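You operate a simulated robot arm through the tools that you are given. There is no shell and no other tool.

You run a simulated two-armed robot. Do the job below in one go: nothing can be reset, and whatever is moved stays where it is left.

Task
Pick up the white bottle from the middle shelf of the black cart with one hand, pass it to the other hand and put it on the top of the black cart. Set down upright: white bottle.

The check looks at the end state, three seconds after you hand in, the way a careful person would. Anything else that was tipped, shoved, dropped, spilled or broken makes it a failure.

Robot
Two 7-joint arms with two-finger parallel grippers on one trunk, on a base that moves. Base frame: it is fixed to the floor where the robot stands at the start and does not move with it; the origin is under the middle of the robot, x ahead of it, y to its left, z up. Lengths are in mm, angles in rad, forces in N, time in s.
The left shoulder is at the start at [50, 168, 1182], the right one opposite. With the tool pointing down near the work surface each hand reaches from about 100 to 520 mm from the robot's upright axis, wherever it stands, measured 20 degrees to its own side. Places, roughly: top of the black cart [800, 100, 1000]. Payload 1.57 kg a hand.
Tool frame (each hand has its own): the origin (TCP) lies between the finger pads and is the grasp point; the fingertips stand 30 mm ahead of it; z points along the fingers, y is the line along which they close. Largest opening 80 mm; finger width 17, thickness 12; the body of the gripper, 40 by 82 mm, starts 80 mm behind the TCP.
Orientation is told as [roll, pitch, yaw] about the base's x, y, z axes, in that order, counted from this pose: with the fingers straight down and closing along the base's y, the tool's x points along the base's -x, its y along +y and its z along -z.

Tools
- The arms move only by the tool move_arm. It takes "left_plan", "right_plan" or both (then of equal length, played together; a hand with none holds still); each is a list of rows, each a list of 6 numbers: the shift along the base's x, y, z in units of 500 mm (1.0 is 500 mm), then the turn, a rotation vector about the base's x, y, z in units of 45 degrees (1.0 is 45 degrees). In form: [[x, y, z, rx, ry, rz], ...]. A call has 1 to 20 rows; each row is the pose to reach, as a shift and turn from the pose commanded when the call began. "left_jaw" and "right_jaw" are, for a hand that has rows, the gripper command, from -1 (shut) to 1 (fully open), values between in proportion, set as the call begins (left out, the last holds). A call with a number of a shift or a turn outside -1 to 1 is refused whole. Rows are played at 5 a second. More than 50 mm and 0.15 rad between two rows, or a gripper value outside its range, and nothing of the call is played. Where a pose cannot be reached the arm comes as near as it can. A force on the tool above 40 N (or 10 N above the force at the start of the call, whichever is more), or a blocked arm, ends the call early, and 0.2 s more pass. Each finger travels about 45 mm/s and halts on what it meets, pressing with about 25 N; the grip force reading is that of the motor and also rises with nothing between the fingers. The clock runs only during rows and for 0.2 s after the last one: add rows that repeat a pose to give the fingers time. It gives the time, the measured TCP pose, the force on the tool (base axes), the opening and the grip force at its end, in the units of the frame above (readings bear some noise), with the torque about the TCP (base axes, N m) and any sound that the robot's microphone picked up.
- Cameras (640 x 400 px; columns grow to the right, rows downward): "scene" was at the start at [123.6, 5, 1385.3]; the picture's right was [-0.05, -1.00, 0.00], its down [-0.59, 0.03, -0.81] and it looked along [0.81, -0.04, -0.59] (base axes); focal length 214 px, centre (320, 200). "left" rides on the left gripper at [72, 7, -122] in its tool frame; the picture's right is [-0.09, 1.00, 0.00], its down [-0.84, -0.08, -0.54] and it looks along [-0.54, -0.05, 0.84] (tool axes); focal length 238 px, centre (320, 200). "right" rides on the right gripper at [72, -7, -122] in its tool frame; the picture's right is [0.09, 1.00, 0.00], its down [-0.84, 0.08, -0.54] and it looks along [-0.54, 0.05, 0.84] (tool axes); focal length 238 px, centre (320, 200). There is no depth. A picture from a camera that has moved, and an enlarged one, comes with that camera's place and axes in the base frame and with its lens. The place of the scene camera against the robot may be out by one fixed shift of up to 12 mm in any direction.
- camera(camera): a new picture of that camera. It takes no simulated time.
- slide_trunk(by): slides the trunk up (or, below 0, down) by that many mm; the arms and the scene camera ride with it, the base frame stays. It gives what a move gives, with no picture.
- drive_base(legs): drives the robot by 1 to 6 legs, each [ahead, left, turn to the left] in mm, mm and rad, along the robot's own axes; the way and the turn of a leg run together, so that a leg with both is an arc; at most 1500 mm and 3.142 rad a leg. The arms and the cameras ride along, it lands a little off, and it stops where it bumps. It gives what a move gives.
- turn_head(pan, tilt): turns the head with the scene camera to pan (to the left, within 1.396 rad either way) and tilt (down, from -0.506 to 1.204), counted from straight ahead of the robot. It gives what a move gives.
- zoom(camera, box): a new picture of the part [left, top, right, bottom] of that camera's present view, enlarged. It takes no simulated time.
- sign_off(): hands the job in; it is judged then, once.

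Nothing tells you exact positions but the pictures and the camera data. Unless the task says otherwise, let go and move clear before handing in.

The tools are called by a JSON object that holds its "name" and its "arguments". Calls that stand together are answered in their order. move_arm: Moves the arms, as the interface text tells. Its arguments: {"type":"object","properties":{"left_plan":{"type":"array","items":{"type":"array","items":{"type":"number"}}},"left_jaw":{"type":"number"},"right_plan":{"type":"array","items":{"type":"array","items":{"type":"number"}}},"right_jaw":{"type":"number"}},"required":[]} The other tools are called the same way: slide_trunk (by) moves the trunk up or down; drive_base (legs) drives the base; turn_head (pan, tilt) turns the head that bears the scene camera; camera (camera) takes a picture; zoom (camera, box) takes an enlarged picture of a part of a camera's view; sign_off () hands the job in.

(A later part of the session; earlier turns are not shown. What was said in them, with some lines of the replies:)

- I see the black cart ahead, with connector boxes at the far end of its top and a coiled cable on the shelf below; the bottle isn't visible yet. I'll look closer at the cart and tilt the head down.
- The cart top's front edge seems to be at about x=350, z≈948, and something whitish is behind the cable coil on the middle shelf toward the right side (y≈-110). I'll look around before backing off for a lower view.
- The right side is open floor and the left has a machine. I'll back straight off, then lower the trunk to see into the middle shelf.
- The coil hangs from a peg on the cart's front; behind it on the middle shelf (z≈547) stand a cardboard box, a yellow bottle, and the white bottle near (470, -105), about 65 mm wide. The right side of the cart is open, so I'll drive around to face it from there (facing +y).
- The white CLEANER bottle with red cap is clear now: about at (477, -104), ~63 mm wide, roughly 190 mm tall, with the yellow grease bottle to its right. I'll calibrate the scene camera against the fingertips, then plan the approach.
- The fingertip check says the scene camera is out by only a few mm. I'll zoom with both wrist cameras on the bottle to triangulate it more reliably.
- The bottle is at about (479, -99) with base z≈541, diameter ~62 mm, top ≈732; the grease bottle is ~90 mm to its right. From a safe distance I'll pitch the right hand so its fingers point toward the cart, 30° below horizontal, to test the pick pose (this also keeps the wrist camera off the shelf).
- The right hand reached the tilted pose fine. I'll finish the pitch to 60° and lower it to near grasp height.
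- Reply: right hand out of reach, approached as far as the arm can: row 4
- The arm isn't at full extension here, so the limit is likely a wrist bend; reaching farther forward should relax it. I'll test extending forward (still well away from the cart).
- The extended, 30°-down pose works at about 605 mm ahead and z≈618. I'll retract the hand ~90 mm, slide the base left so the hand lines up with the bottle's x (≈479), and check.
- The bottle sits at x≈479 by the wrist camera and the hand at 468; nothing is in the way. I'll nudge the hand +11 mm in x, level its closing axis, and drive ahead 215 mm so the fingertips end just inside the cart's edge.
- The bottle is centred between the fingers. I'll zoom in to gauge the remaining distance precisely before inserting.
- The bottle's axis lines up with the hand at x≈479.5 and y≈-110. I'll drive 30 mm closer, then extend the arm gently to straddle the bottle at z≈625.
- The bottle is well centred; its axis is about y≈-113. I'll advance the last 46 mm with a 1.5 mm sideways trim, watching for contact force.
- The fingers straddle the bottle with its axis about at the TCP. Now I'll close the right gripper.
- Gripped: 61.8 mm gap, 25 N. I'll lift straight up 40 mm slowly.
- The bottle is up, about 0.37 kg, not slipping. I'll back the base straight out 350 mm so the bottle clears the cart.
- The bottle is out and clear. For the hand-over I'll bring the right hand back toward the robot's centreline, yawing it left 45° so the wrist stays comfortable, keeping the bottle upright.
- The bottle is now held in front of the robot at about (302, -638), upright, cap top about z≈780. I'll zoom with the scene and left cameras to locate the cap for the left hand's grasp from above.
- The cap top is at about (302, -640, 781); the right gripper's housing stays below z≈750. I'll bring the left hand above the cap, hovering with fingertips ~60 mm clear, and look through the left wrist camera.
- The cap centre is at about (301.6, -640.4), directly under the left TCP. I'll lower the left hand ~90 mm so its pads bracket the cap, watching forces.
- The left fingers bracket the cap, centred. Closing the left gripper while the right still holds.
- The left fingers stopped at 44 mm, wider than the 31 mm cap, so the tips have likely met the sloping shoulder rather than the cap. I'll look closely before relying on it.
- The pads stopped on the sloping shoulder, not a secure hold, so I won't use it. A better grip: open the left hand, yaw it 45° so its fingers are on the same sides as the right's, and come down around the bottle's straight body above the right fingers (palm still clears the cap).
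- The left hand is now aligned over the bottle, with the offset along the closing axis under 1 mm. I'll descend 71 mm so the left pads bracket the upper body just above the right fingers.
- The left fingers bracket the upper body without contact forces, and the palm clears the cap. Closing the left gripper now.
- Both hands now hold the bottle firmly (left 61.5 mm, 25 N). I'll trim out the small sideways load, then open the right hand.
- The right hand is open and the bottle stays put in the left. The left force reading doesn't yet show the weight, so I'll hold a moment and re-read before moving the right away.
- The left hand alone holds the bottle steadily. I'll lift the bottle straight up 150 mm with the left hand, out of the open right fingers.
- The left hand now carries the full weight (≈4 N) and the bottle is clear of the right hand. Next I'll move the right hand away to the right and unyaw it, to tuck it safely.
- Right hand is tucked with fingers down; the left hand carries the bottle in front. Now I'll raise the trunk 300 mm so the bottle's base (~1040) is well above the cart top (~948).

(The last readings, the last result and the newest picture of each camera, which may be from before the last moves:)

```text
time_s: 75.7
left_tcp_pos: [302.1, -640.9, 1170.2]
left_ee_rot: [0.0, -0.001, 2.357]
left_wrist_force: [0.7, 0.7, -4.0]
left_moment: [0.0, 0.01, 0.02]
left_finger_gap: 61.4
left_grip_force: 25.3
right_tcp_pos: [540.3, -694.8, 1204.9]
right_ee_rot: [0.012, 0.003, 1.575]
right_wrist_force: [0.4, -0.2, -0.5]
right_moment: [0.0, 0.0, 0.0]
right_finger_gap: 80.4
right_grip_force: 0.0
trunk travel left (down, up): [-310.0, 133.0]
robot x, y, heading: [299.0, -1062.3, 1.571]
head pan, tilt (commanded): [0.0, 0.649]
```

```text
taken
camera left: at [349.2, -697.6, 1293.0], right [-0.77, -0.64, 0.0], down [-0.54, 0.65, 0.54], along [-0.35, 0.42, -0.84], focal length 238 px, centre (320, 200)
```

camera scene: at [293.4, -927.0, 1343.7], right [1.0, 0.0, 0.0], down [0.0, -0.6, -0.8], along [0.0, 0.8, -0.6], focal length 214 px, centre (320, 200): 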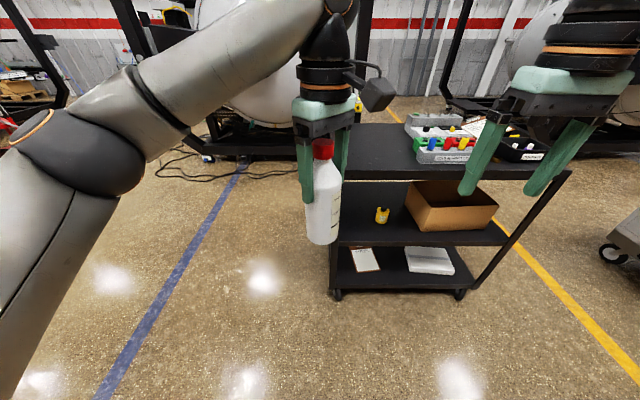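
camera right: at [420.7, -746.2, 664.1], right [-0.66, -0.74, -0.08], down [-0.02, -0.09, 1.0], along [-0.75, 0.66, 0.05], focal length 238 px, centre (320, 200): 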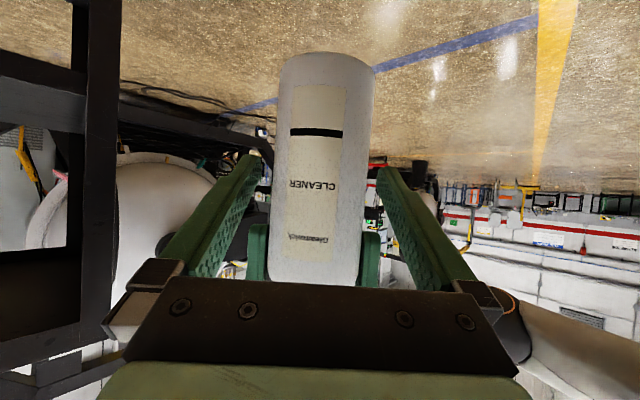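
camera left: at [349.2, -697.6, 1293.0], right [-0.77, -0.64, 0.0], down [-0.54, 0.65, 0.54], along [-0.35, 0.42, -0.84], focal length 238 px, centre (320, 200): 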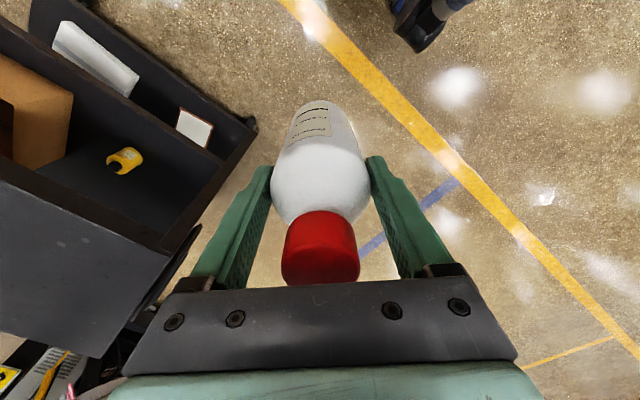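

{"name": "zoom", "arguments": {"camera": "scene", "box": [290, 95, 590, 265]}}

```text
2.13 times, centred on (440, 180) of scene
camera zoom: at [293.4, -927.0, 1343.7], right [1.0, 0.0, 0.0], down [0.0, -0.6, -0.8], along [0.0, 0.8, -0.6], focal length 458 px, centre (64, 243)
```

zoom: 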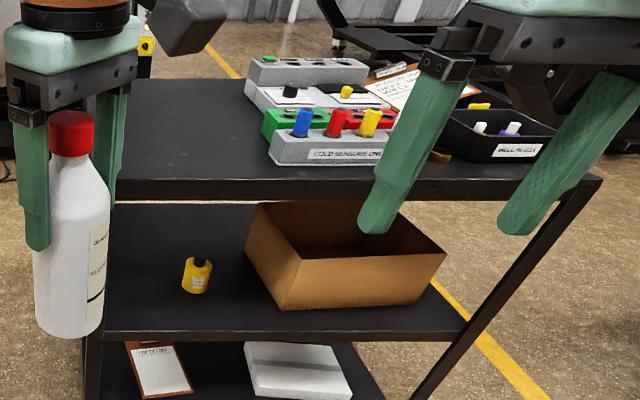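

The near free area of the cart top spans x≈350–690 with its near edge at y≈-221. I'll slide the base right 180 mm, then go ahead in two stages.

{"name": "drive_base", "arguments": {"legs": [[0, -180, 0], [300, 0, 0]]}}

{"name": "camera", "arguments": {"camera": "scene"}}

{"name": "camera", "arguments": {"camera": "left"}}

{"name": "camera", "arguments": {"camera": "right"}}

```text
time_s: 79.5
left_tcp_pos: [479.0, -342.8, 1170.2]
left_ee_rot: [-0.001, 0.001, 2.362]
left_wrist_force: [-0.1, 0.7, -4.3]
left_moment: [0.0, 0.01, -0.02]
left_finger_gap: 61.2
left_grip_force: 25.4
right_tcp_pos: [716.5, -394.6, 1205.3]
right_ee_rot: [0.011, 0.002, 1.579]
right_wrist_force: [-0.3, -0.1, 0.1]
right_moment: [-0.03, 0.02, 0.01]
right_finger_gap: 80.0
right_grip_force: 0.0
trunk travel left (down, up): [-310.0, 133.0]
robot x, y, heading: [473.5, -766.5, 1.579]
head pan, tilt (commanded): [0.0, 0.649]
```

```text
taken
camera scene: at [471.0, -628.7, 1343.6], right [1.0, 0.01, 0.0], down [0.0, -0.61, -0.8], along [-0.01, 0.8, -0.61], focal length 214 px, centre (320, 200)
```

scene: 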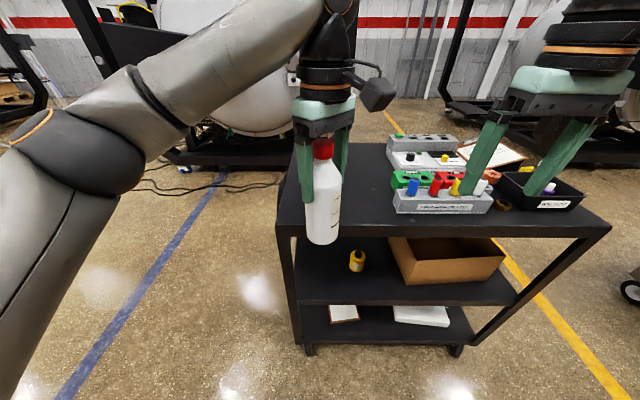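

```text
taken
camera left: at [525.7, -399.1, 1292.9], right [-0.77, -0.64, 0.0], down [-0.54, 0.64, 0.54], along [-0.35, 0.41, -0.84], focal length 238 px, centre (320, 200)
```

left: 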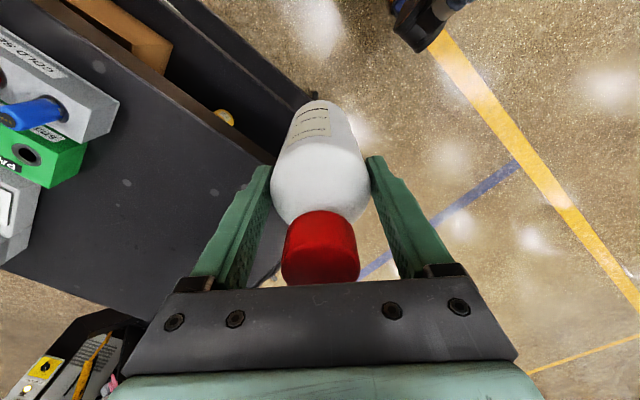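

```text
taken
camera right: at [725.7, -467.1, 1327.5], right [-0.99, -0.1, 0.01], down [-0.08, 0.84, 0.54], along [-0.06, 0.54, -0.84], focal length 238 px, centre (320, 200)
```

right: 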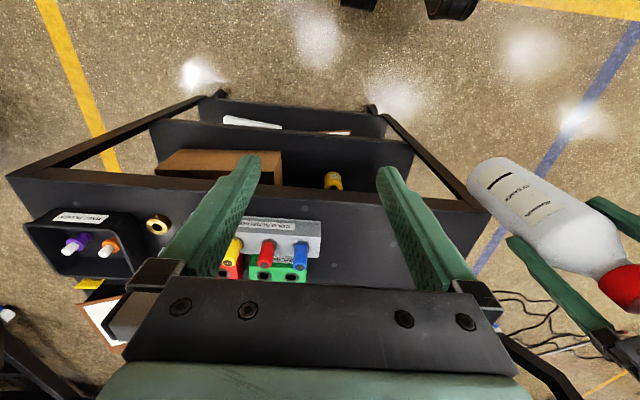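

All clear: the bottle is about 90 mm above the top surface level and the right hand is well over the sensor blocks. I'll drive the last 200 mm ahead.

{"name": "drive_base", "arguments": {"legs": [[200, 0, 0]]}}

{"name": "camera", "arguments": {"camera": "scene"}}

{"name": "camera", "arguments": {"camera": "right"}}

{"name": "camera", "arguments": {"camera": "left"}}

```text
time_s: 81.1
left_tcp_pos: [479.5, -141.3, 1170.3]
left_ee_rot: [0.0, 0.001, 2.361]
left_wrist_force: [-0.6, 0.7, -4.5]
left_moment: [-0.04, -0.01, -0.02]
left_finger_gap: 61.3
left_grip_force: 24.7
right_tcp_pos: [714.5, -194.5, 1205.9]
right_ee_rot: [0.012, 0.002, 1.579]
right_wrist_force: [0.1, 0.4, 0.6]
right_moment: [-0.02, -0.01, -0.02]
right_finger_gap: 80.0
right_grip_force: 0.0
trunk travel left (down, up): [-310.0, 133.0]
robot x, y, heading: [470.8, -564.6, 1.575]
head pan, tilt (commanded): [0.0, 0.649]
```

```text
taken
camera scene: at [469.7, -428.2, 1343.6], right [1.0, 0.01, 0.0], down [0.0, -0.61, -0.8], along [-0.01, 0.8, -0.61], focal length 214 px, centre (320, 200)
```

scene: 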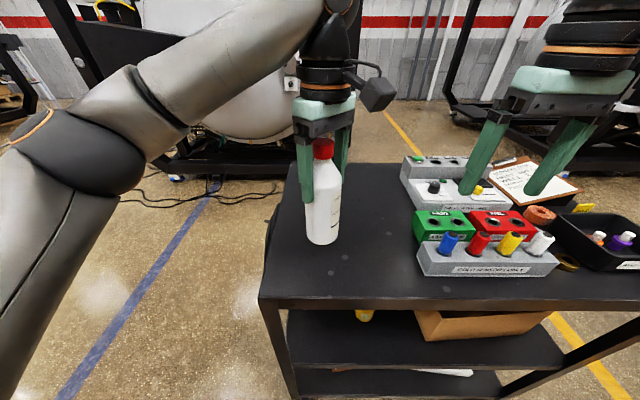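

```text
taken
camera right: at [724.4, -266.6, 1327.5], right [-0.99, -0.1, 0.01], down [-0.08, 0.84, 0.54], along [-0.06, 0.54, -0.84], focal length 238 px, centre (320, 200)
```

right: 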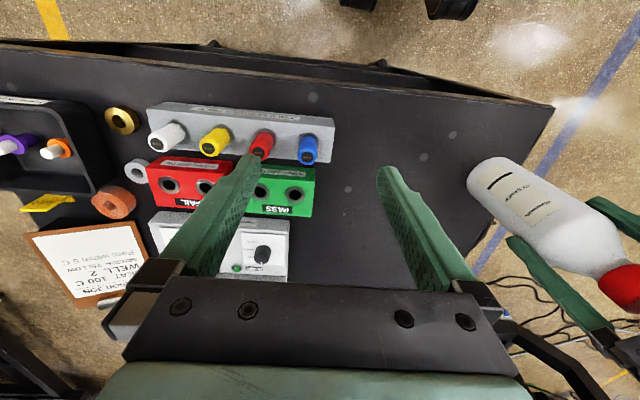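

```text
taken
camera left: at [524.3, -198.6, 1292.9], right [-0.77, -0.64, 0.0], down [-0.54, 0.64, 0.54], along [-0.35, 0.41, -0.84], focal length 238 px, centre (320, 200)
```

left: 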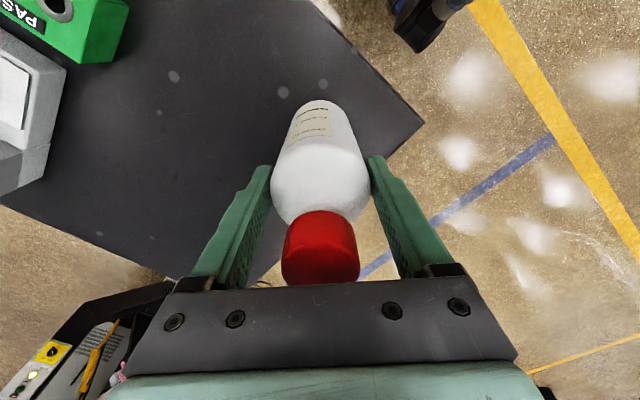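

The bottle is over the bare near-front area of the cart top at about (479, -141). I'll lower 65 mm (with 20 mm farther inward) and check the remaining gap.

{"name": "move_arm", "arguments": {"left_plan": [[0, 0.01, -0.01, 0, 0, 0], [0, 0.02, -0.03, 0, 0, 0], [0, 0.03, -0.05, 0, 0, 0], [0, 0.04, -0.07, 0, 0, 0], [0, 0.04, -0.09, 0, 0, 0], [0, 0.04, -0.11, 0, 0, 0], [0, 0.04, -0.13, 0, 0, 0], [0, 0.04, -0.13, 0, 0, 0]]}}

{"name": "zoom", "arguments": {"camera": "scene", "box": [260, 110, 420, 290]}}

{"name": "camera", "arguments": {"camera": "right"}}

```text
time_s: 82.9
left_tcp_pos: [479.0, -122.9, 1105.4]
left_ee_rot: [-0.002, 0.0, 2.363]
left_wrist_force: [-0.2, 0.4, -4.2]
left_moment: [0.01, 0.01, 0.01]
left_finger_gap: 61.2
left_grip_force: 25.0
right_tcp_pos: [715.8, -196.1, 1206.7]
right_ee_rot: [0.013, -0.001, 1.578]
right_wrist_force: [-0.2, 0.6, 0.1]
right_moment: [0.02, 0.02, 0.03]
right_finger_gap: 80.0
right_grip_force: 0.1
trunk travel left (down, up): [-310.0, 133.0]
robot x, y, heading: [476.4, -566.6, 1.581]
head pan, tilt (commanded): [0.0, 0.649]
```

```text
2.22 times, centred on (340, 200) of scene
camera zoom: at [469.7, -429.0, 1343.7], right [1.0, 0.01, 0.0], down [0.0, -0.6, -0.8], along [-0.01, 0.8, -0.6], focal length 477 px, centre (276, 200)
```

zoom: 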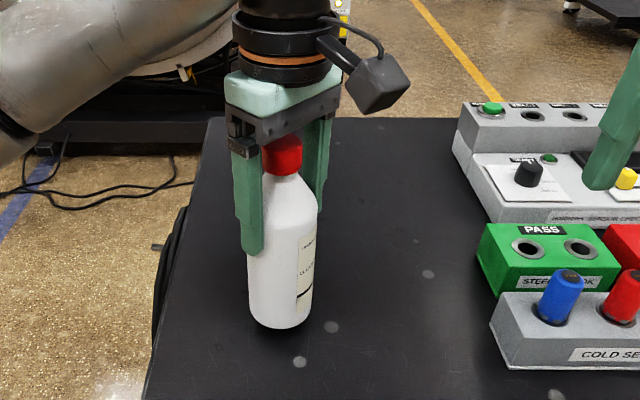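

```text
taken
camera right: at [724.4, -267.4, 1327.8], right [-0.99, -0.1, 0.01], down [-0.08, 0.84, 0.54], along [-0.06, 0.54, -0.84], focal length 238 px, centre (320, 200)
```

right: 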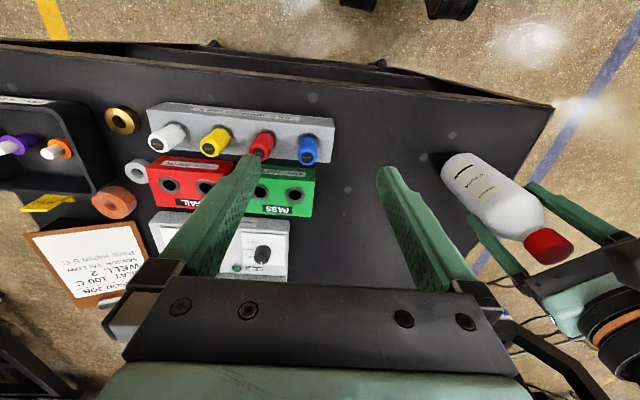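

The bottle should be ~25 mm above the surface. I'll lower in small steps, watching the vertical force for touchdown.

{"name": "move_arm", "arguments": {"left_plan": [[0, 0, -0.008, 0, 0, 0], [0, 0, -0.016, 0, 0, 0], [0, 0, -0.024, 0, 0, 0], [0, 0, -0.032, 0, 0, 0], [0, 0, -0.032, 0, 0, 0]]}}

{"name": "zoom", "arguments": {"camera": "scene", "box": [300, 170, 380, 290]}}

{"name": "zoom", "arguments": {"camera": "right", "box": [400, 110, 580, 280]}}

```text
time_s: 84.1
left_tcp_pos: [477.8, -123.5, 1089.1]
left_ee_rot: [-0.001, 0.0, 2.361]
left_wrist_force: [0.1, -0.3, -3.4]
left_moment: [-0.02, 0.01, 0.01]
left_finger_gap: 61.3
left_grip_force: 25.0
right_tcp_pos: [716.5, -195.5, 1206.4]
right_ee_rot: [0.012, 0.0, 1.578]
right_wrist_force: [-0.2, 0.3, -0.9]
right_moment: [0.02, 0.0, -0.03]
right_finger_gap: 80.0
right_grip_force: 0.1
trunk travel left (down, up): [-310.0, 133.0]
robot x, y, heading: [479.9, -563.0, 1.578]
head pan, tilt (commanded): [0.0, 0.649]
```

```text
3.33 times, centred on (340, 230) of scene
camera zoom: at [469.7, -428.9, 1343.7], right [1.0, 0.01, 0.0], down [0.0, -0.6, -0.8], along [-0.01, 0.8, -0.6], focal length 715 px, centre (253, 100)
```

zoom: 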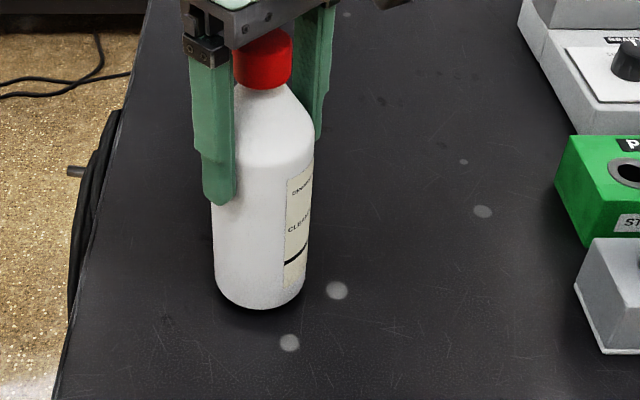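

```text
2.35 times, centred on (490, 195) of right
camera zoom: at [724.4, -267.4, 1327.7], right [-0.99, -0.1, 0.01], down [-0.08, 0.84, 0.54], along [-0.06, 0.54, -0.84], focal length 561 px, centre (-80, 212)
```

zoom: 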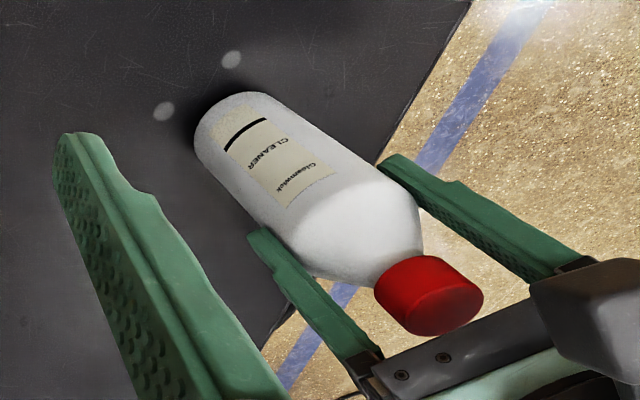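

{"name": "move_arm", "arguments": {"left_plan": [[0, 0, -0.004, 0, 0, 0], [0, 0, -0.008, 0, 0, 0], [0, 0, -0.008, 0, 0, 0]]}}

{"name": "move_arm", "arguments": {"left_plan": [[0, 0, -0.004, 0, 0, 0], [0, 0, -0.006, 0, 0, 0], [0, 0, -0.006, 0, 0, 0]]}}

```text
time_s: 84.9
left_tcp_pos: [477.3, -122.7, 1084.5]
left_ee_rot: [0.001, -0.001, 2.361]
left_wrist_force: [-0.1, -0.7, -4.2]
left_moment: [0.04, 0.0, -0.01]
left_finger_gap: 61.2
left_grip_force: 24.8
right_tcp_pos: [715.7, -195.6, 1205.3]
right_ee_rot: [0.012, 0.0, 1.577]
right_wrist_force: [0.0, 0.1, -0.2]
right_moment: [0.0, 0.02, -0.01]
right_finger_gap: 80.0
right_grip_force: 0.1
trunk travel left (down, up): [-310.0, 133.0]
robot x, y, heading: [474.9, -564.2, 1.577]
head pan, tilt (commanded): [0.0, 0.649]
```

```text
time_s: 85.7
left_tcp_pos: [478.4, -122.3, 1082.0]
left_ee_rot: [0.0, -0.001, 2.36]
left_wrist_force: [-0.4, 0.0, -4.1]
left_moment: [-0.02, -0.03, 0.0]
left_finger_gap: 61.4
left_grip_force: 25.3
right_tcp_pos: [716.6, -195.7, 1205.6]
right_ee_rot: [0.012, 0.0, 1.578]
right_wrist_force: [-0.8, -0.1, -0.3]
right_moment: [-0.02, -0.02, 0.03]
right_finger_gap: 80.1
right_grip_force: 0.1
trunk travel left (down, up): [-310.0, 133.0]
robot x, y, heading: [474.9, -567.6, 1.577]
head pan, tilt (commanded): [0.0, 0.649]
```

{"name": "move_arm", "arguments": {"left_plan": [[0, 0, -0.003, 0, 0, 0], [0, 0, -0.005, 0, 0, 0], [0, 0, -0.005, 0, 0, 0]]}}

{"name": "zoom", "arguments": {"camera": "scene", "box": [310, 220, 370, 260]}}

{"name": "zoom", "arguments": {"camera": "right", "box": [420, 120, 520, 200]}}

```text
time_s: 86.5
left_tcp_pos: [478.0, -123.0, 1080.2]
left_ee_rot: [-0.002, -0.001, 2.363]
left_wrist_force: [-0.7, 2.0, 11.1]
left_moment: [-0.11, 0.19, -0.01]
left_finger_gap: 61.4
left_grip_force: 25.0
right_tcp_pos: [714.8, -194.7, 1206.9]
right_ee_rot: [0.013, 0.0, 1.577]
right_wrist_force: [0.3, -0.4, -0.2]
right_moment: [0.03, -0.01, -0.02]
right_finger_gap: 79.9
right_grip_force: 0.1
trunk travel left (down, up): [-310.0, 133.0]
robot x, y, heading: [475.7, -563.9, 1.579]
head pan, tilt (commanded): [0.0, 0.649]
```

```text
10.00 times, centred on (340, 240) of scene
camera zoom: at [469.7, -429.7, 1344.0], right [1.0, 0.01, 0.0], down [0.0, -0.6, -0.8], along [-0.01, 0.8, -0.6], focal length 2145 px, centre (120, -200)
```

zoom: 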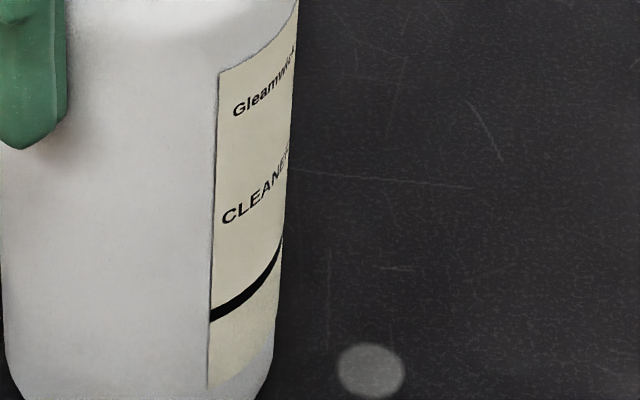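

```text
5.00 times, centred on (470, 160) of right
camera zoom: at [724.3, -268.2, 1328.2], right [-0.99, -0.1, 0.01], down [-0.08, 0.84, 0.54], along [-0.06, 0.54, -0.84], focal length 1192 px, centre (-430, 400)
```

zoom: 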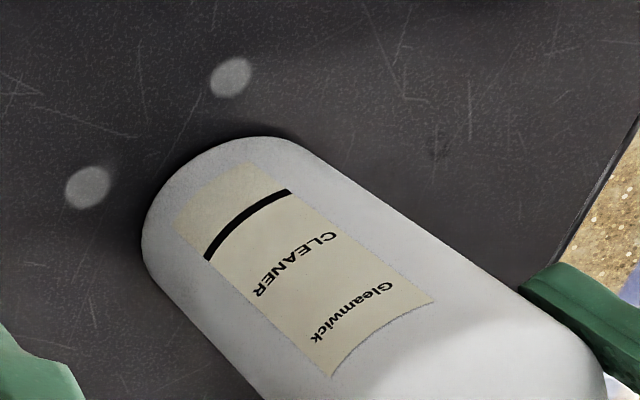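

Touchdown at TCP z≈1080 (force jumped from -4 to +11 N). I'll ease off slightly to unload, then open the left hand.

{"name": "move_arm", "arguments": {"left_plan": [[0, 0, 0.0012, 0, 0, 0], [0, 0, 0.0012, 0, 0, 0]]}}

```text
time_s: 87.1
left_tcp_pos: [477.5, -124.0, 1080.9]
left_ee_rot: [-0.001, -0.001, 2.364]
left_wrist_force: [0.0, 2.4, 12.4]
left_moment: [0.0, 0.05, -0.03]
left_finger_gap: 61.4
left_grip_force: 24.9
right_tcp_pos: [715.0, -196.3, 1206.4]
right_ee_rot: [0.012, 0.0, 1.578]
right_wrist_force: [-0.4, -0.3, 1.1]
right_moment: [0.0, 0.03, -0.02]
right_finger_gap: 80.1
right_grip_force: 0.0
trunk travel left (down, up): [-310.0, 133.0]
robot x, y, heading: [475.4, -564.6, 1.577]
head pan, tilt (commanded): [0.0, 0.649]
```

{"name": "move_arm", "arguments": {"left_plan": [[0, 0, 0.002, 0, 0, 0], [0, 0, 0.002, 0, 0, 0]]}}

```text
time_s: 87.7
left_tcp_pos: [478.2, -123.4, 1081.5]
left_ee_rot: [-0.001, 0.0, 2.361]
left_wrist_force: [0.7, 4.3, 5.3]
left_moment: [0.36, -0.24, 0.06]
left_finger_gap: 61.3
left_grip_force: 25.1
right_tcp_pos: [715.6, -195.8, 1206.6]
right_ee_rot: [0.011, 0.0, 1.578]
right_wrist_force: [0.2, 0.1, 0.7]
right_moment: [-0.01, 0.04, -0.01]
right_finger_gap: 80.2
right_grip_force: 0.1
trunk travel left (down, up): [-310.0, 133.0]
robot x, y, heading: [474.0, -568.7, 1.577]
head pan, tilt (commanded): [0.0, 0.649]
```

{"name": "move_arm", "arguments": {"left_plan": [[0, 0, 0, 0, 0, 0], [0, 0, 0, 0, 0, 0], [0, 0, 0, 0, 0, 0], [0, 0, 0, 0, 0, 0], [0, 0, 0, 0, 0, 0]], "left_jaw": 1}}

{"name": "zoom", "arguments": {"camera": "scene", "box": [280, 130, 400, 270]}}

{"name": "camera", "arguments": {"camera": "left"}}

{"name": "zoom", "arguments": {"camera": "right", "box": [400, 110, 600, 290]}}

```text
time_s: 88.9
left_tcp_pos: [477.6, -123.1, 1082.3]
left_ee_rot: [-0.001, 0.0, 2.362]
left_wrist_force: [-0.6, 0.0, 0.3]
left_moment: [0.02, -0.01, 0.03]
left_finger_gap: 80.0
left_grip_force: 0.0
right_tcp_pos: [716.5, -196.6, 1205.5]
right_ee_rot: [0.011, 0.0, 1.579]
right_wrist_force: [-0.8, -0.3, -0.9]
right_moment: [-0.01, 0.04, 0.0]
right_finger_gap: 80.2
right_grip_force: 0.0
trunk travel left (down, up): [-310.0, 133.0]
robot x, y, heading: [470.5, -565.3, 1.577]
head pan, tilt (commanded): [0.0, 0.649]
```

```text
2.86 times, centred on (340, 200) of scene
camera zoom: at [469.7, -429.2, 1343.7], right [1.0, 0.01, 0.0], down [0.0, -0.6, -0.8], along [-0.01, 0.8, -0.6], focal length 613 px, centre (263, 200)
```

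zoom: 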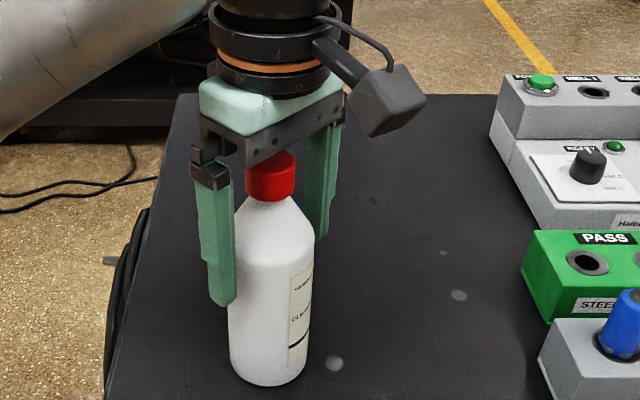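

```text
taken
camera left: at [524.0, -179.9, 1204.2], right [-0.77, -0.64, 0.0], down [-0.54, 0.64, 0.54], along [-0.35, 0.42, -0.84], focal length 238 px, centre (320, 200)
```

left: 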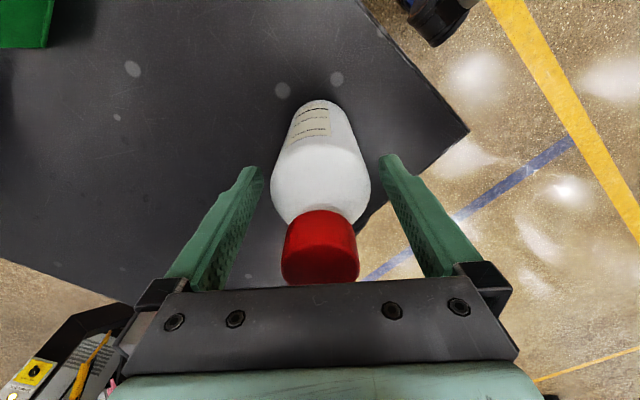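

```text
2.22 times, centred on (500, 200) of right
camera zoom: at [724.4, -267.7, 1327.8], right [-0.99, -0.1, 0.01], down [-0.08, 0.84, 0.54], along [-0.06, 0.54, -0.84], focal length 530 px, centre (-80, 200)
```

zoom: 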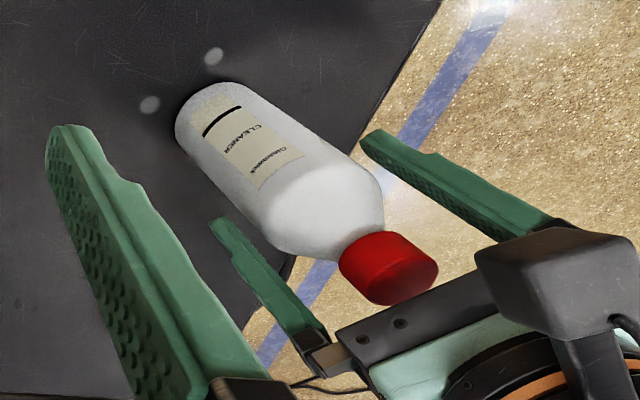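

The bottle stands on its own with the left fingers clear all around. I'll raise the trunk 125 mm to lift the hands straight up off it.

{"name": "slide_trunk", "arguments": {"by": 125}}

{"name": "camera", "arguments": {"camera": "scene"}}

{"name": "camera", "arguments": {"camera": "left"}}

```text
time_s: 90.5
left_tcp_pos: [478.0, -123.4, 1206.1]
left_ee_rot: [0.0, 0.0, 2.361]
left_wrist_force: [-0.2, 0.3, 0.6]
left_moment: [0.03, -0.01, 0.0]
left_finger_gap: 79.9
left_grip_force: 0.1
right_tcp_pos: [716.1, -195.6, 1330.6]
right_ee_rot: [0.012, -0.002, 1.578]
right_wrist_force: [0.5, -0.4, 0.0]
right_moment: [0.01, 0.03, 0.0]
right_finger_gap: 80.1
right_grip_force: 0.1
trunk travel left (down, up): [-435.0, 8.0]
robot x, y, heading: [477.3, -565.4, 1.571]
head pan, tilt (commanded): [0.0, 0.649]
```

```text
taken
camera scene: at [469.7, -429.1, 1468.7], right [1.0, 0.01, 0.0], down [0.0, -0.6, -0.8], along [-0.01, 0.8, -0.6], focal length 214 px, centre (320, 200)
```

scene: 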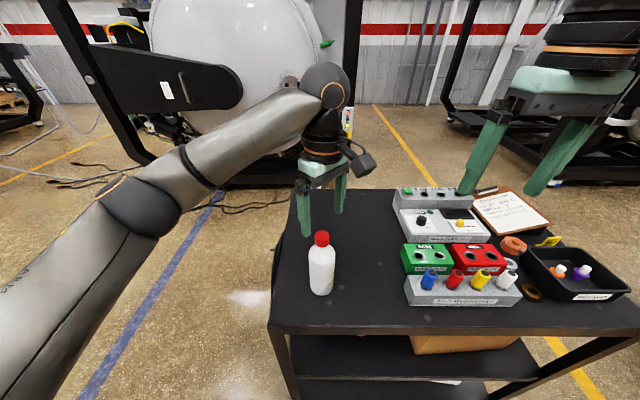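

```text
taken
camera left: at [524.0, -179.7, 1329.1], right [-0.77, -0.64, 0.0], down [-0.54, 0.64, 0.54], along [-0.35, 0.42, -0.84], focal length 238 px, centre (320, 200)
```

left: 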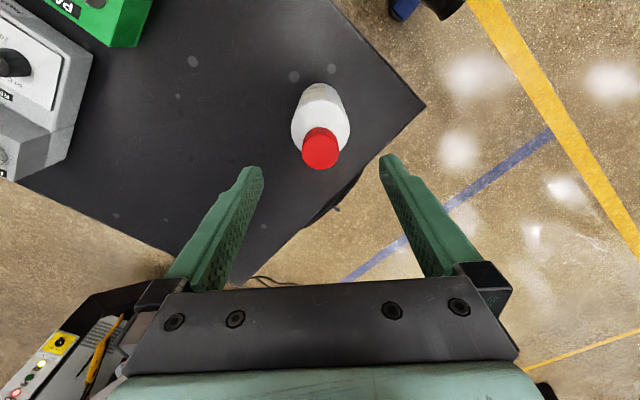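

The white bottle is standing upright on the cart top and the left fingertips are above its cap. I'll back the base away 350 mm and verify everything.

{"name": "drive_base", "arguments": {"legs": [[-350, 0, 0]]}}

{"name": "camera", "arguments": {"camera": "scene"}}

{"name": "zoom", "arguments": {"camera": "scene", "box": [260, 110, 580, 310]}}

```text
time_s: 92.8
left_tcp_pos: [481.3, -473.6, 1205.6]
left_ee_rot: [-0.001, -0.001, 2.36]
left_wrist_force: [-1.2, -0.6, 0.7]
left_moment: [0.0, -0.01, 0.01]
left_finger_gap: 80.0
left_grip_force: 0.1
right_tcp_pos: [717.7, -547.4, 1331.1]
right_ee_rot: [0.011, 0.001, 1.576]
right_wrist_force: [0.3, -0.3, 0.3]
right_moment: [-0.01, 0.01, 0.02]
right_finger_gap: 80.1
right_grip_force: 0.0
trunk travel left (down, up): [-435.0, 8.0]
robot x, y, heading: [479.5, -913.2, 1.574]
head pan, tilt (commanded): [0.0, 0.649]
```

```text
taken
camera scene: at [471.8, -779.7, 1468.8], right [1.0, 0.0, 0.0], down [0.0, -0.6, -0.8], along [0.0, 0.8, -0.6], focal length 214 px, centre (320, 200)
```

scene: 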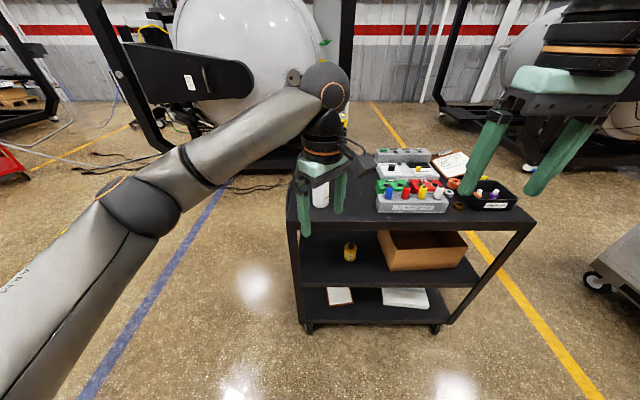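

```text
2.00 times, centred on (420, 210) of scene
camera zoom: at [471.8, -779.7, 1468.8], right [1.0, 0.0, 0.0], down [0.0, -0.6, -0.8], along [0.0, 0.8, -0.6], focal length 429 px, centre (120, 180)
```

zoom: 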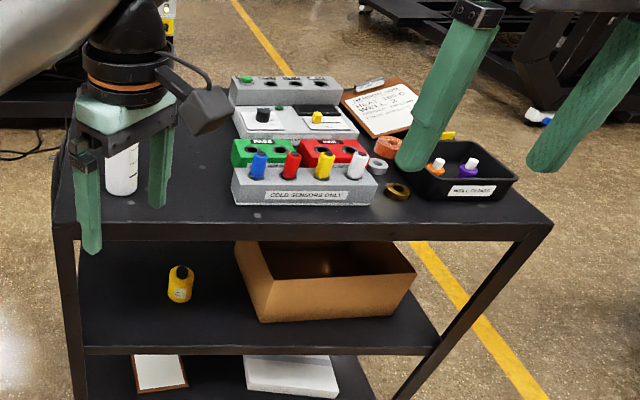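

The left hand partly hides the bottle; I'll move it aside to confirm the final state.

{"name": "move_arm", "arguments": {"left_plan": [[-0.04, -0.015, 0, 0, 0, 0], [-0.08, -0.03, 0, 0, 0, 0], [-0.12, -0.045, 0, 0, 0, 0], [-0.16, -0.06, 0, 0, 0, 0], [-0.2, -0.075, 0, 0, 0, 0], [-0.24, -0.09, 0, 0, 0, 0], [-0.28, -0.1, 0, 0, 0, 0]], "left_jaw": 1}}

{"name": "zoom", "arguments": {"camera": "scene", "box": [260, 120, 540, 295]}}

{"name": "zoom", "arguments": {"camera": "scene", "box": [280, 150, 380, 240]}}

```text
time_s: 94.3
left_tcp_pos: [339.5, -523.9, 1205.9]
left_ee_rot: [0.001, -0.002, 2.359]
left_wrist_force: [-0.5, -0.2, 0.0]
left_moment: [0.03, 0.01, 0.01]
left_finger_gap: 80.1
left_grip_force: 0.1
right_tcp_pos: [718.3, -546.2, 1330.5]
right_ee_rot: [0.013, 0.0, 1.575]
right_wrist_force: [0.5, -0.1, -0.1]
right_moment: [0.0, 0.0, -0.01]
right_finger_gap: 79.8
right_grip_force: 0.0
trunk travel left (down, up): [-435.0, 8.0]
robot x, y, heading: [477.6, -913.6, 1.573]
head pan, tilt (commanded): [0.0, 0.649]
```

```text
2.29 times, centred on (400, 208) of scene
camera zoom: at [471.3, -779.3, 1468.7], right [1.0, 0.0, 0.0], down [0.0, -0.6, -0.8], along [0.0, 0.8, -0.6], focal length 490 px, centre (137, 183)
```

zoom: 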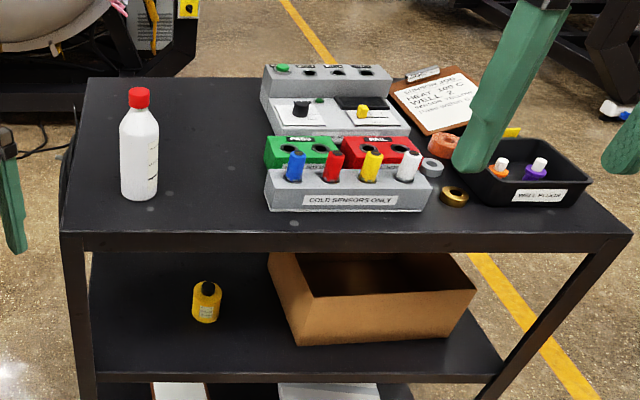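

```text
4.44 times, centred on (330, 195) of scene
camera zoom: at [471.3, -779.3, 1468.7], right [1.0, 0.0, 0.0], down [0.0, -0.6, -0.8], along [0.0, 0.8, -0.6], focal length 953 px, centre (276, 222)
```

zoom: 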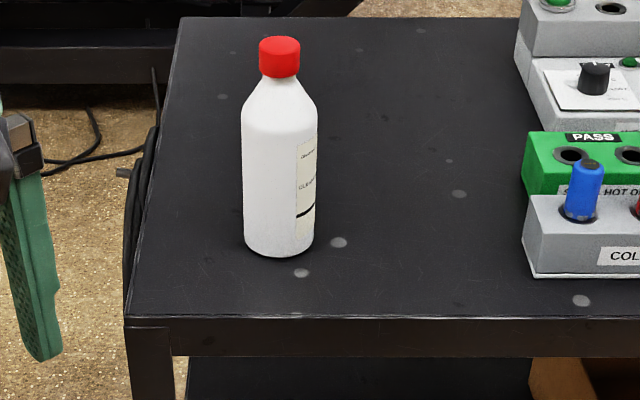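

The white bottle stands upright on the cart top with both hands open and clear. The sensor blocks, grease bottle, cardboard box and clipboards look undisturbed, so I'm handing in.

{"name": "sign_off", "arguments": {}}

```text
The job is handed in.
```

The white bottle is standing upright on top of the black cart, near the front right corner, and the job is handed in.

- **Pick-up:** I took the bottle off the middle shelf with the right hand from the cart's right side, because the hanging cable coil blocked the front.
- **Hand-over:** The bottle passed from the right hand to the left in mid-air, in front of the robot. My first left-hand grip caught only the sloping shoulder, so I opened that hand and gripped the straight body instead before the right hand let go.
- **Placing:** The left hand set it down at about (478, -123) and released it. I then raised the hands clear and backed the robot away.

In the last pictures the bottle was upright. The sensor blocks, yellow grease bottle and cardboard box, along with the other items in view, looked undisturbed.
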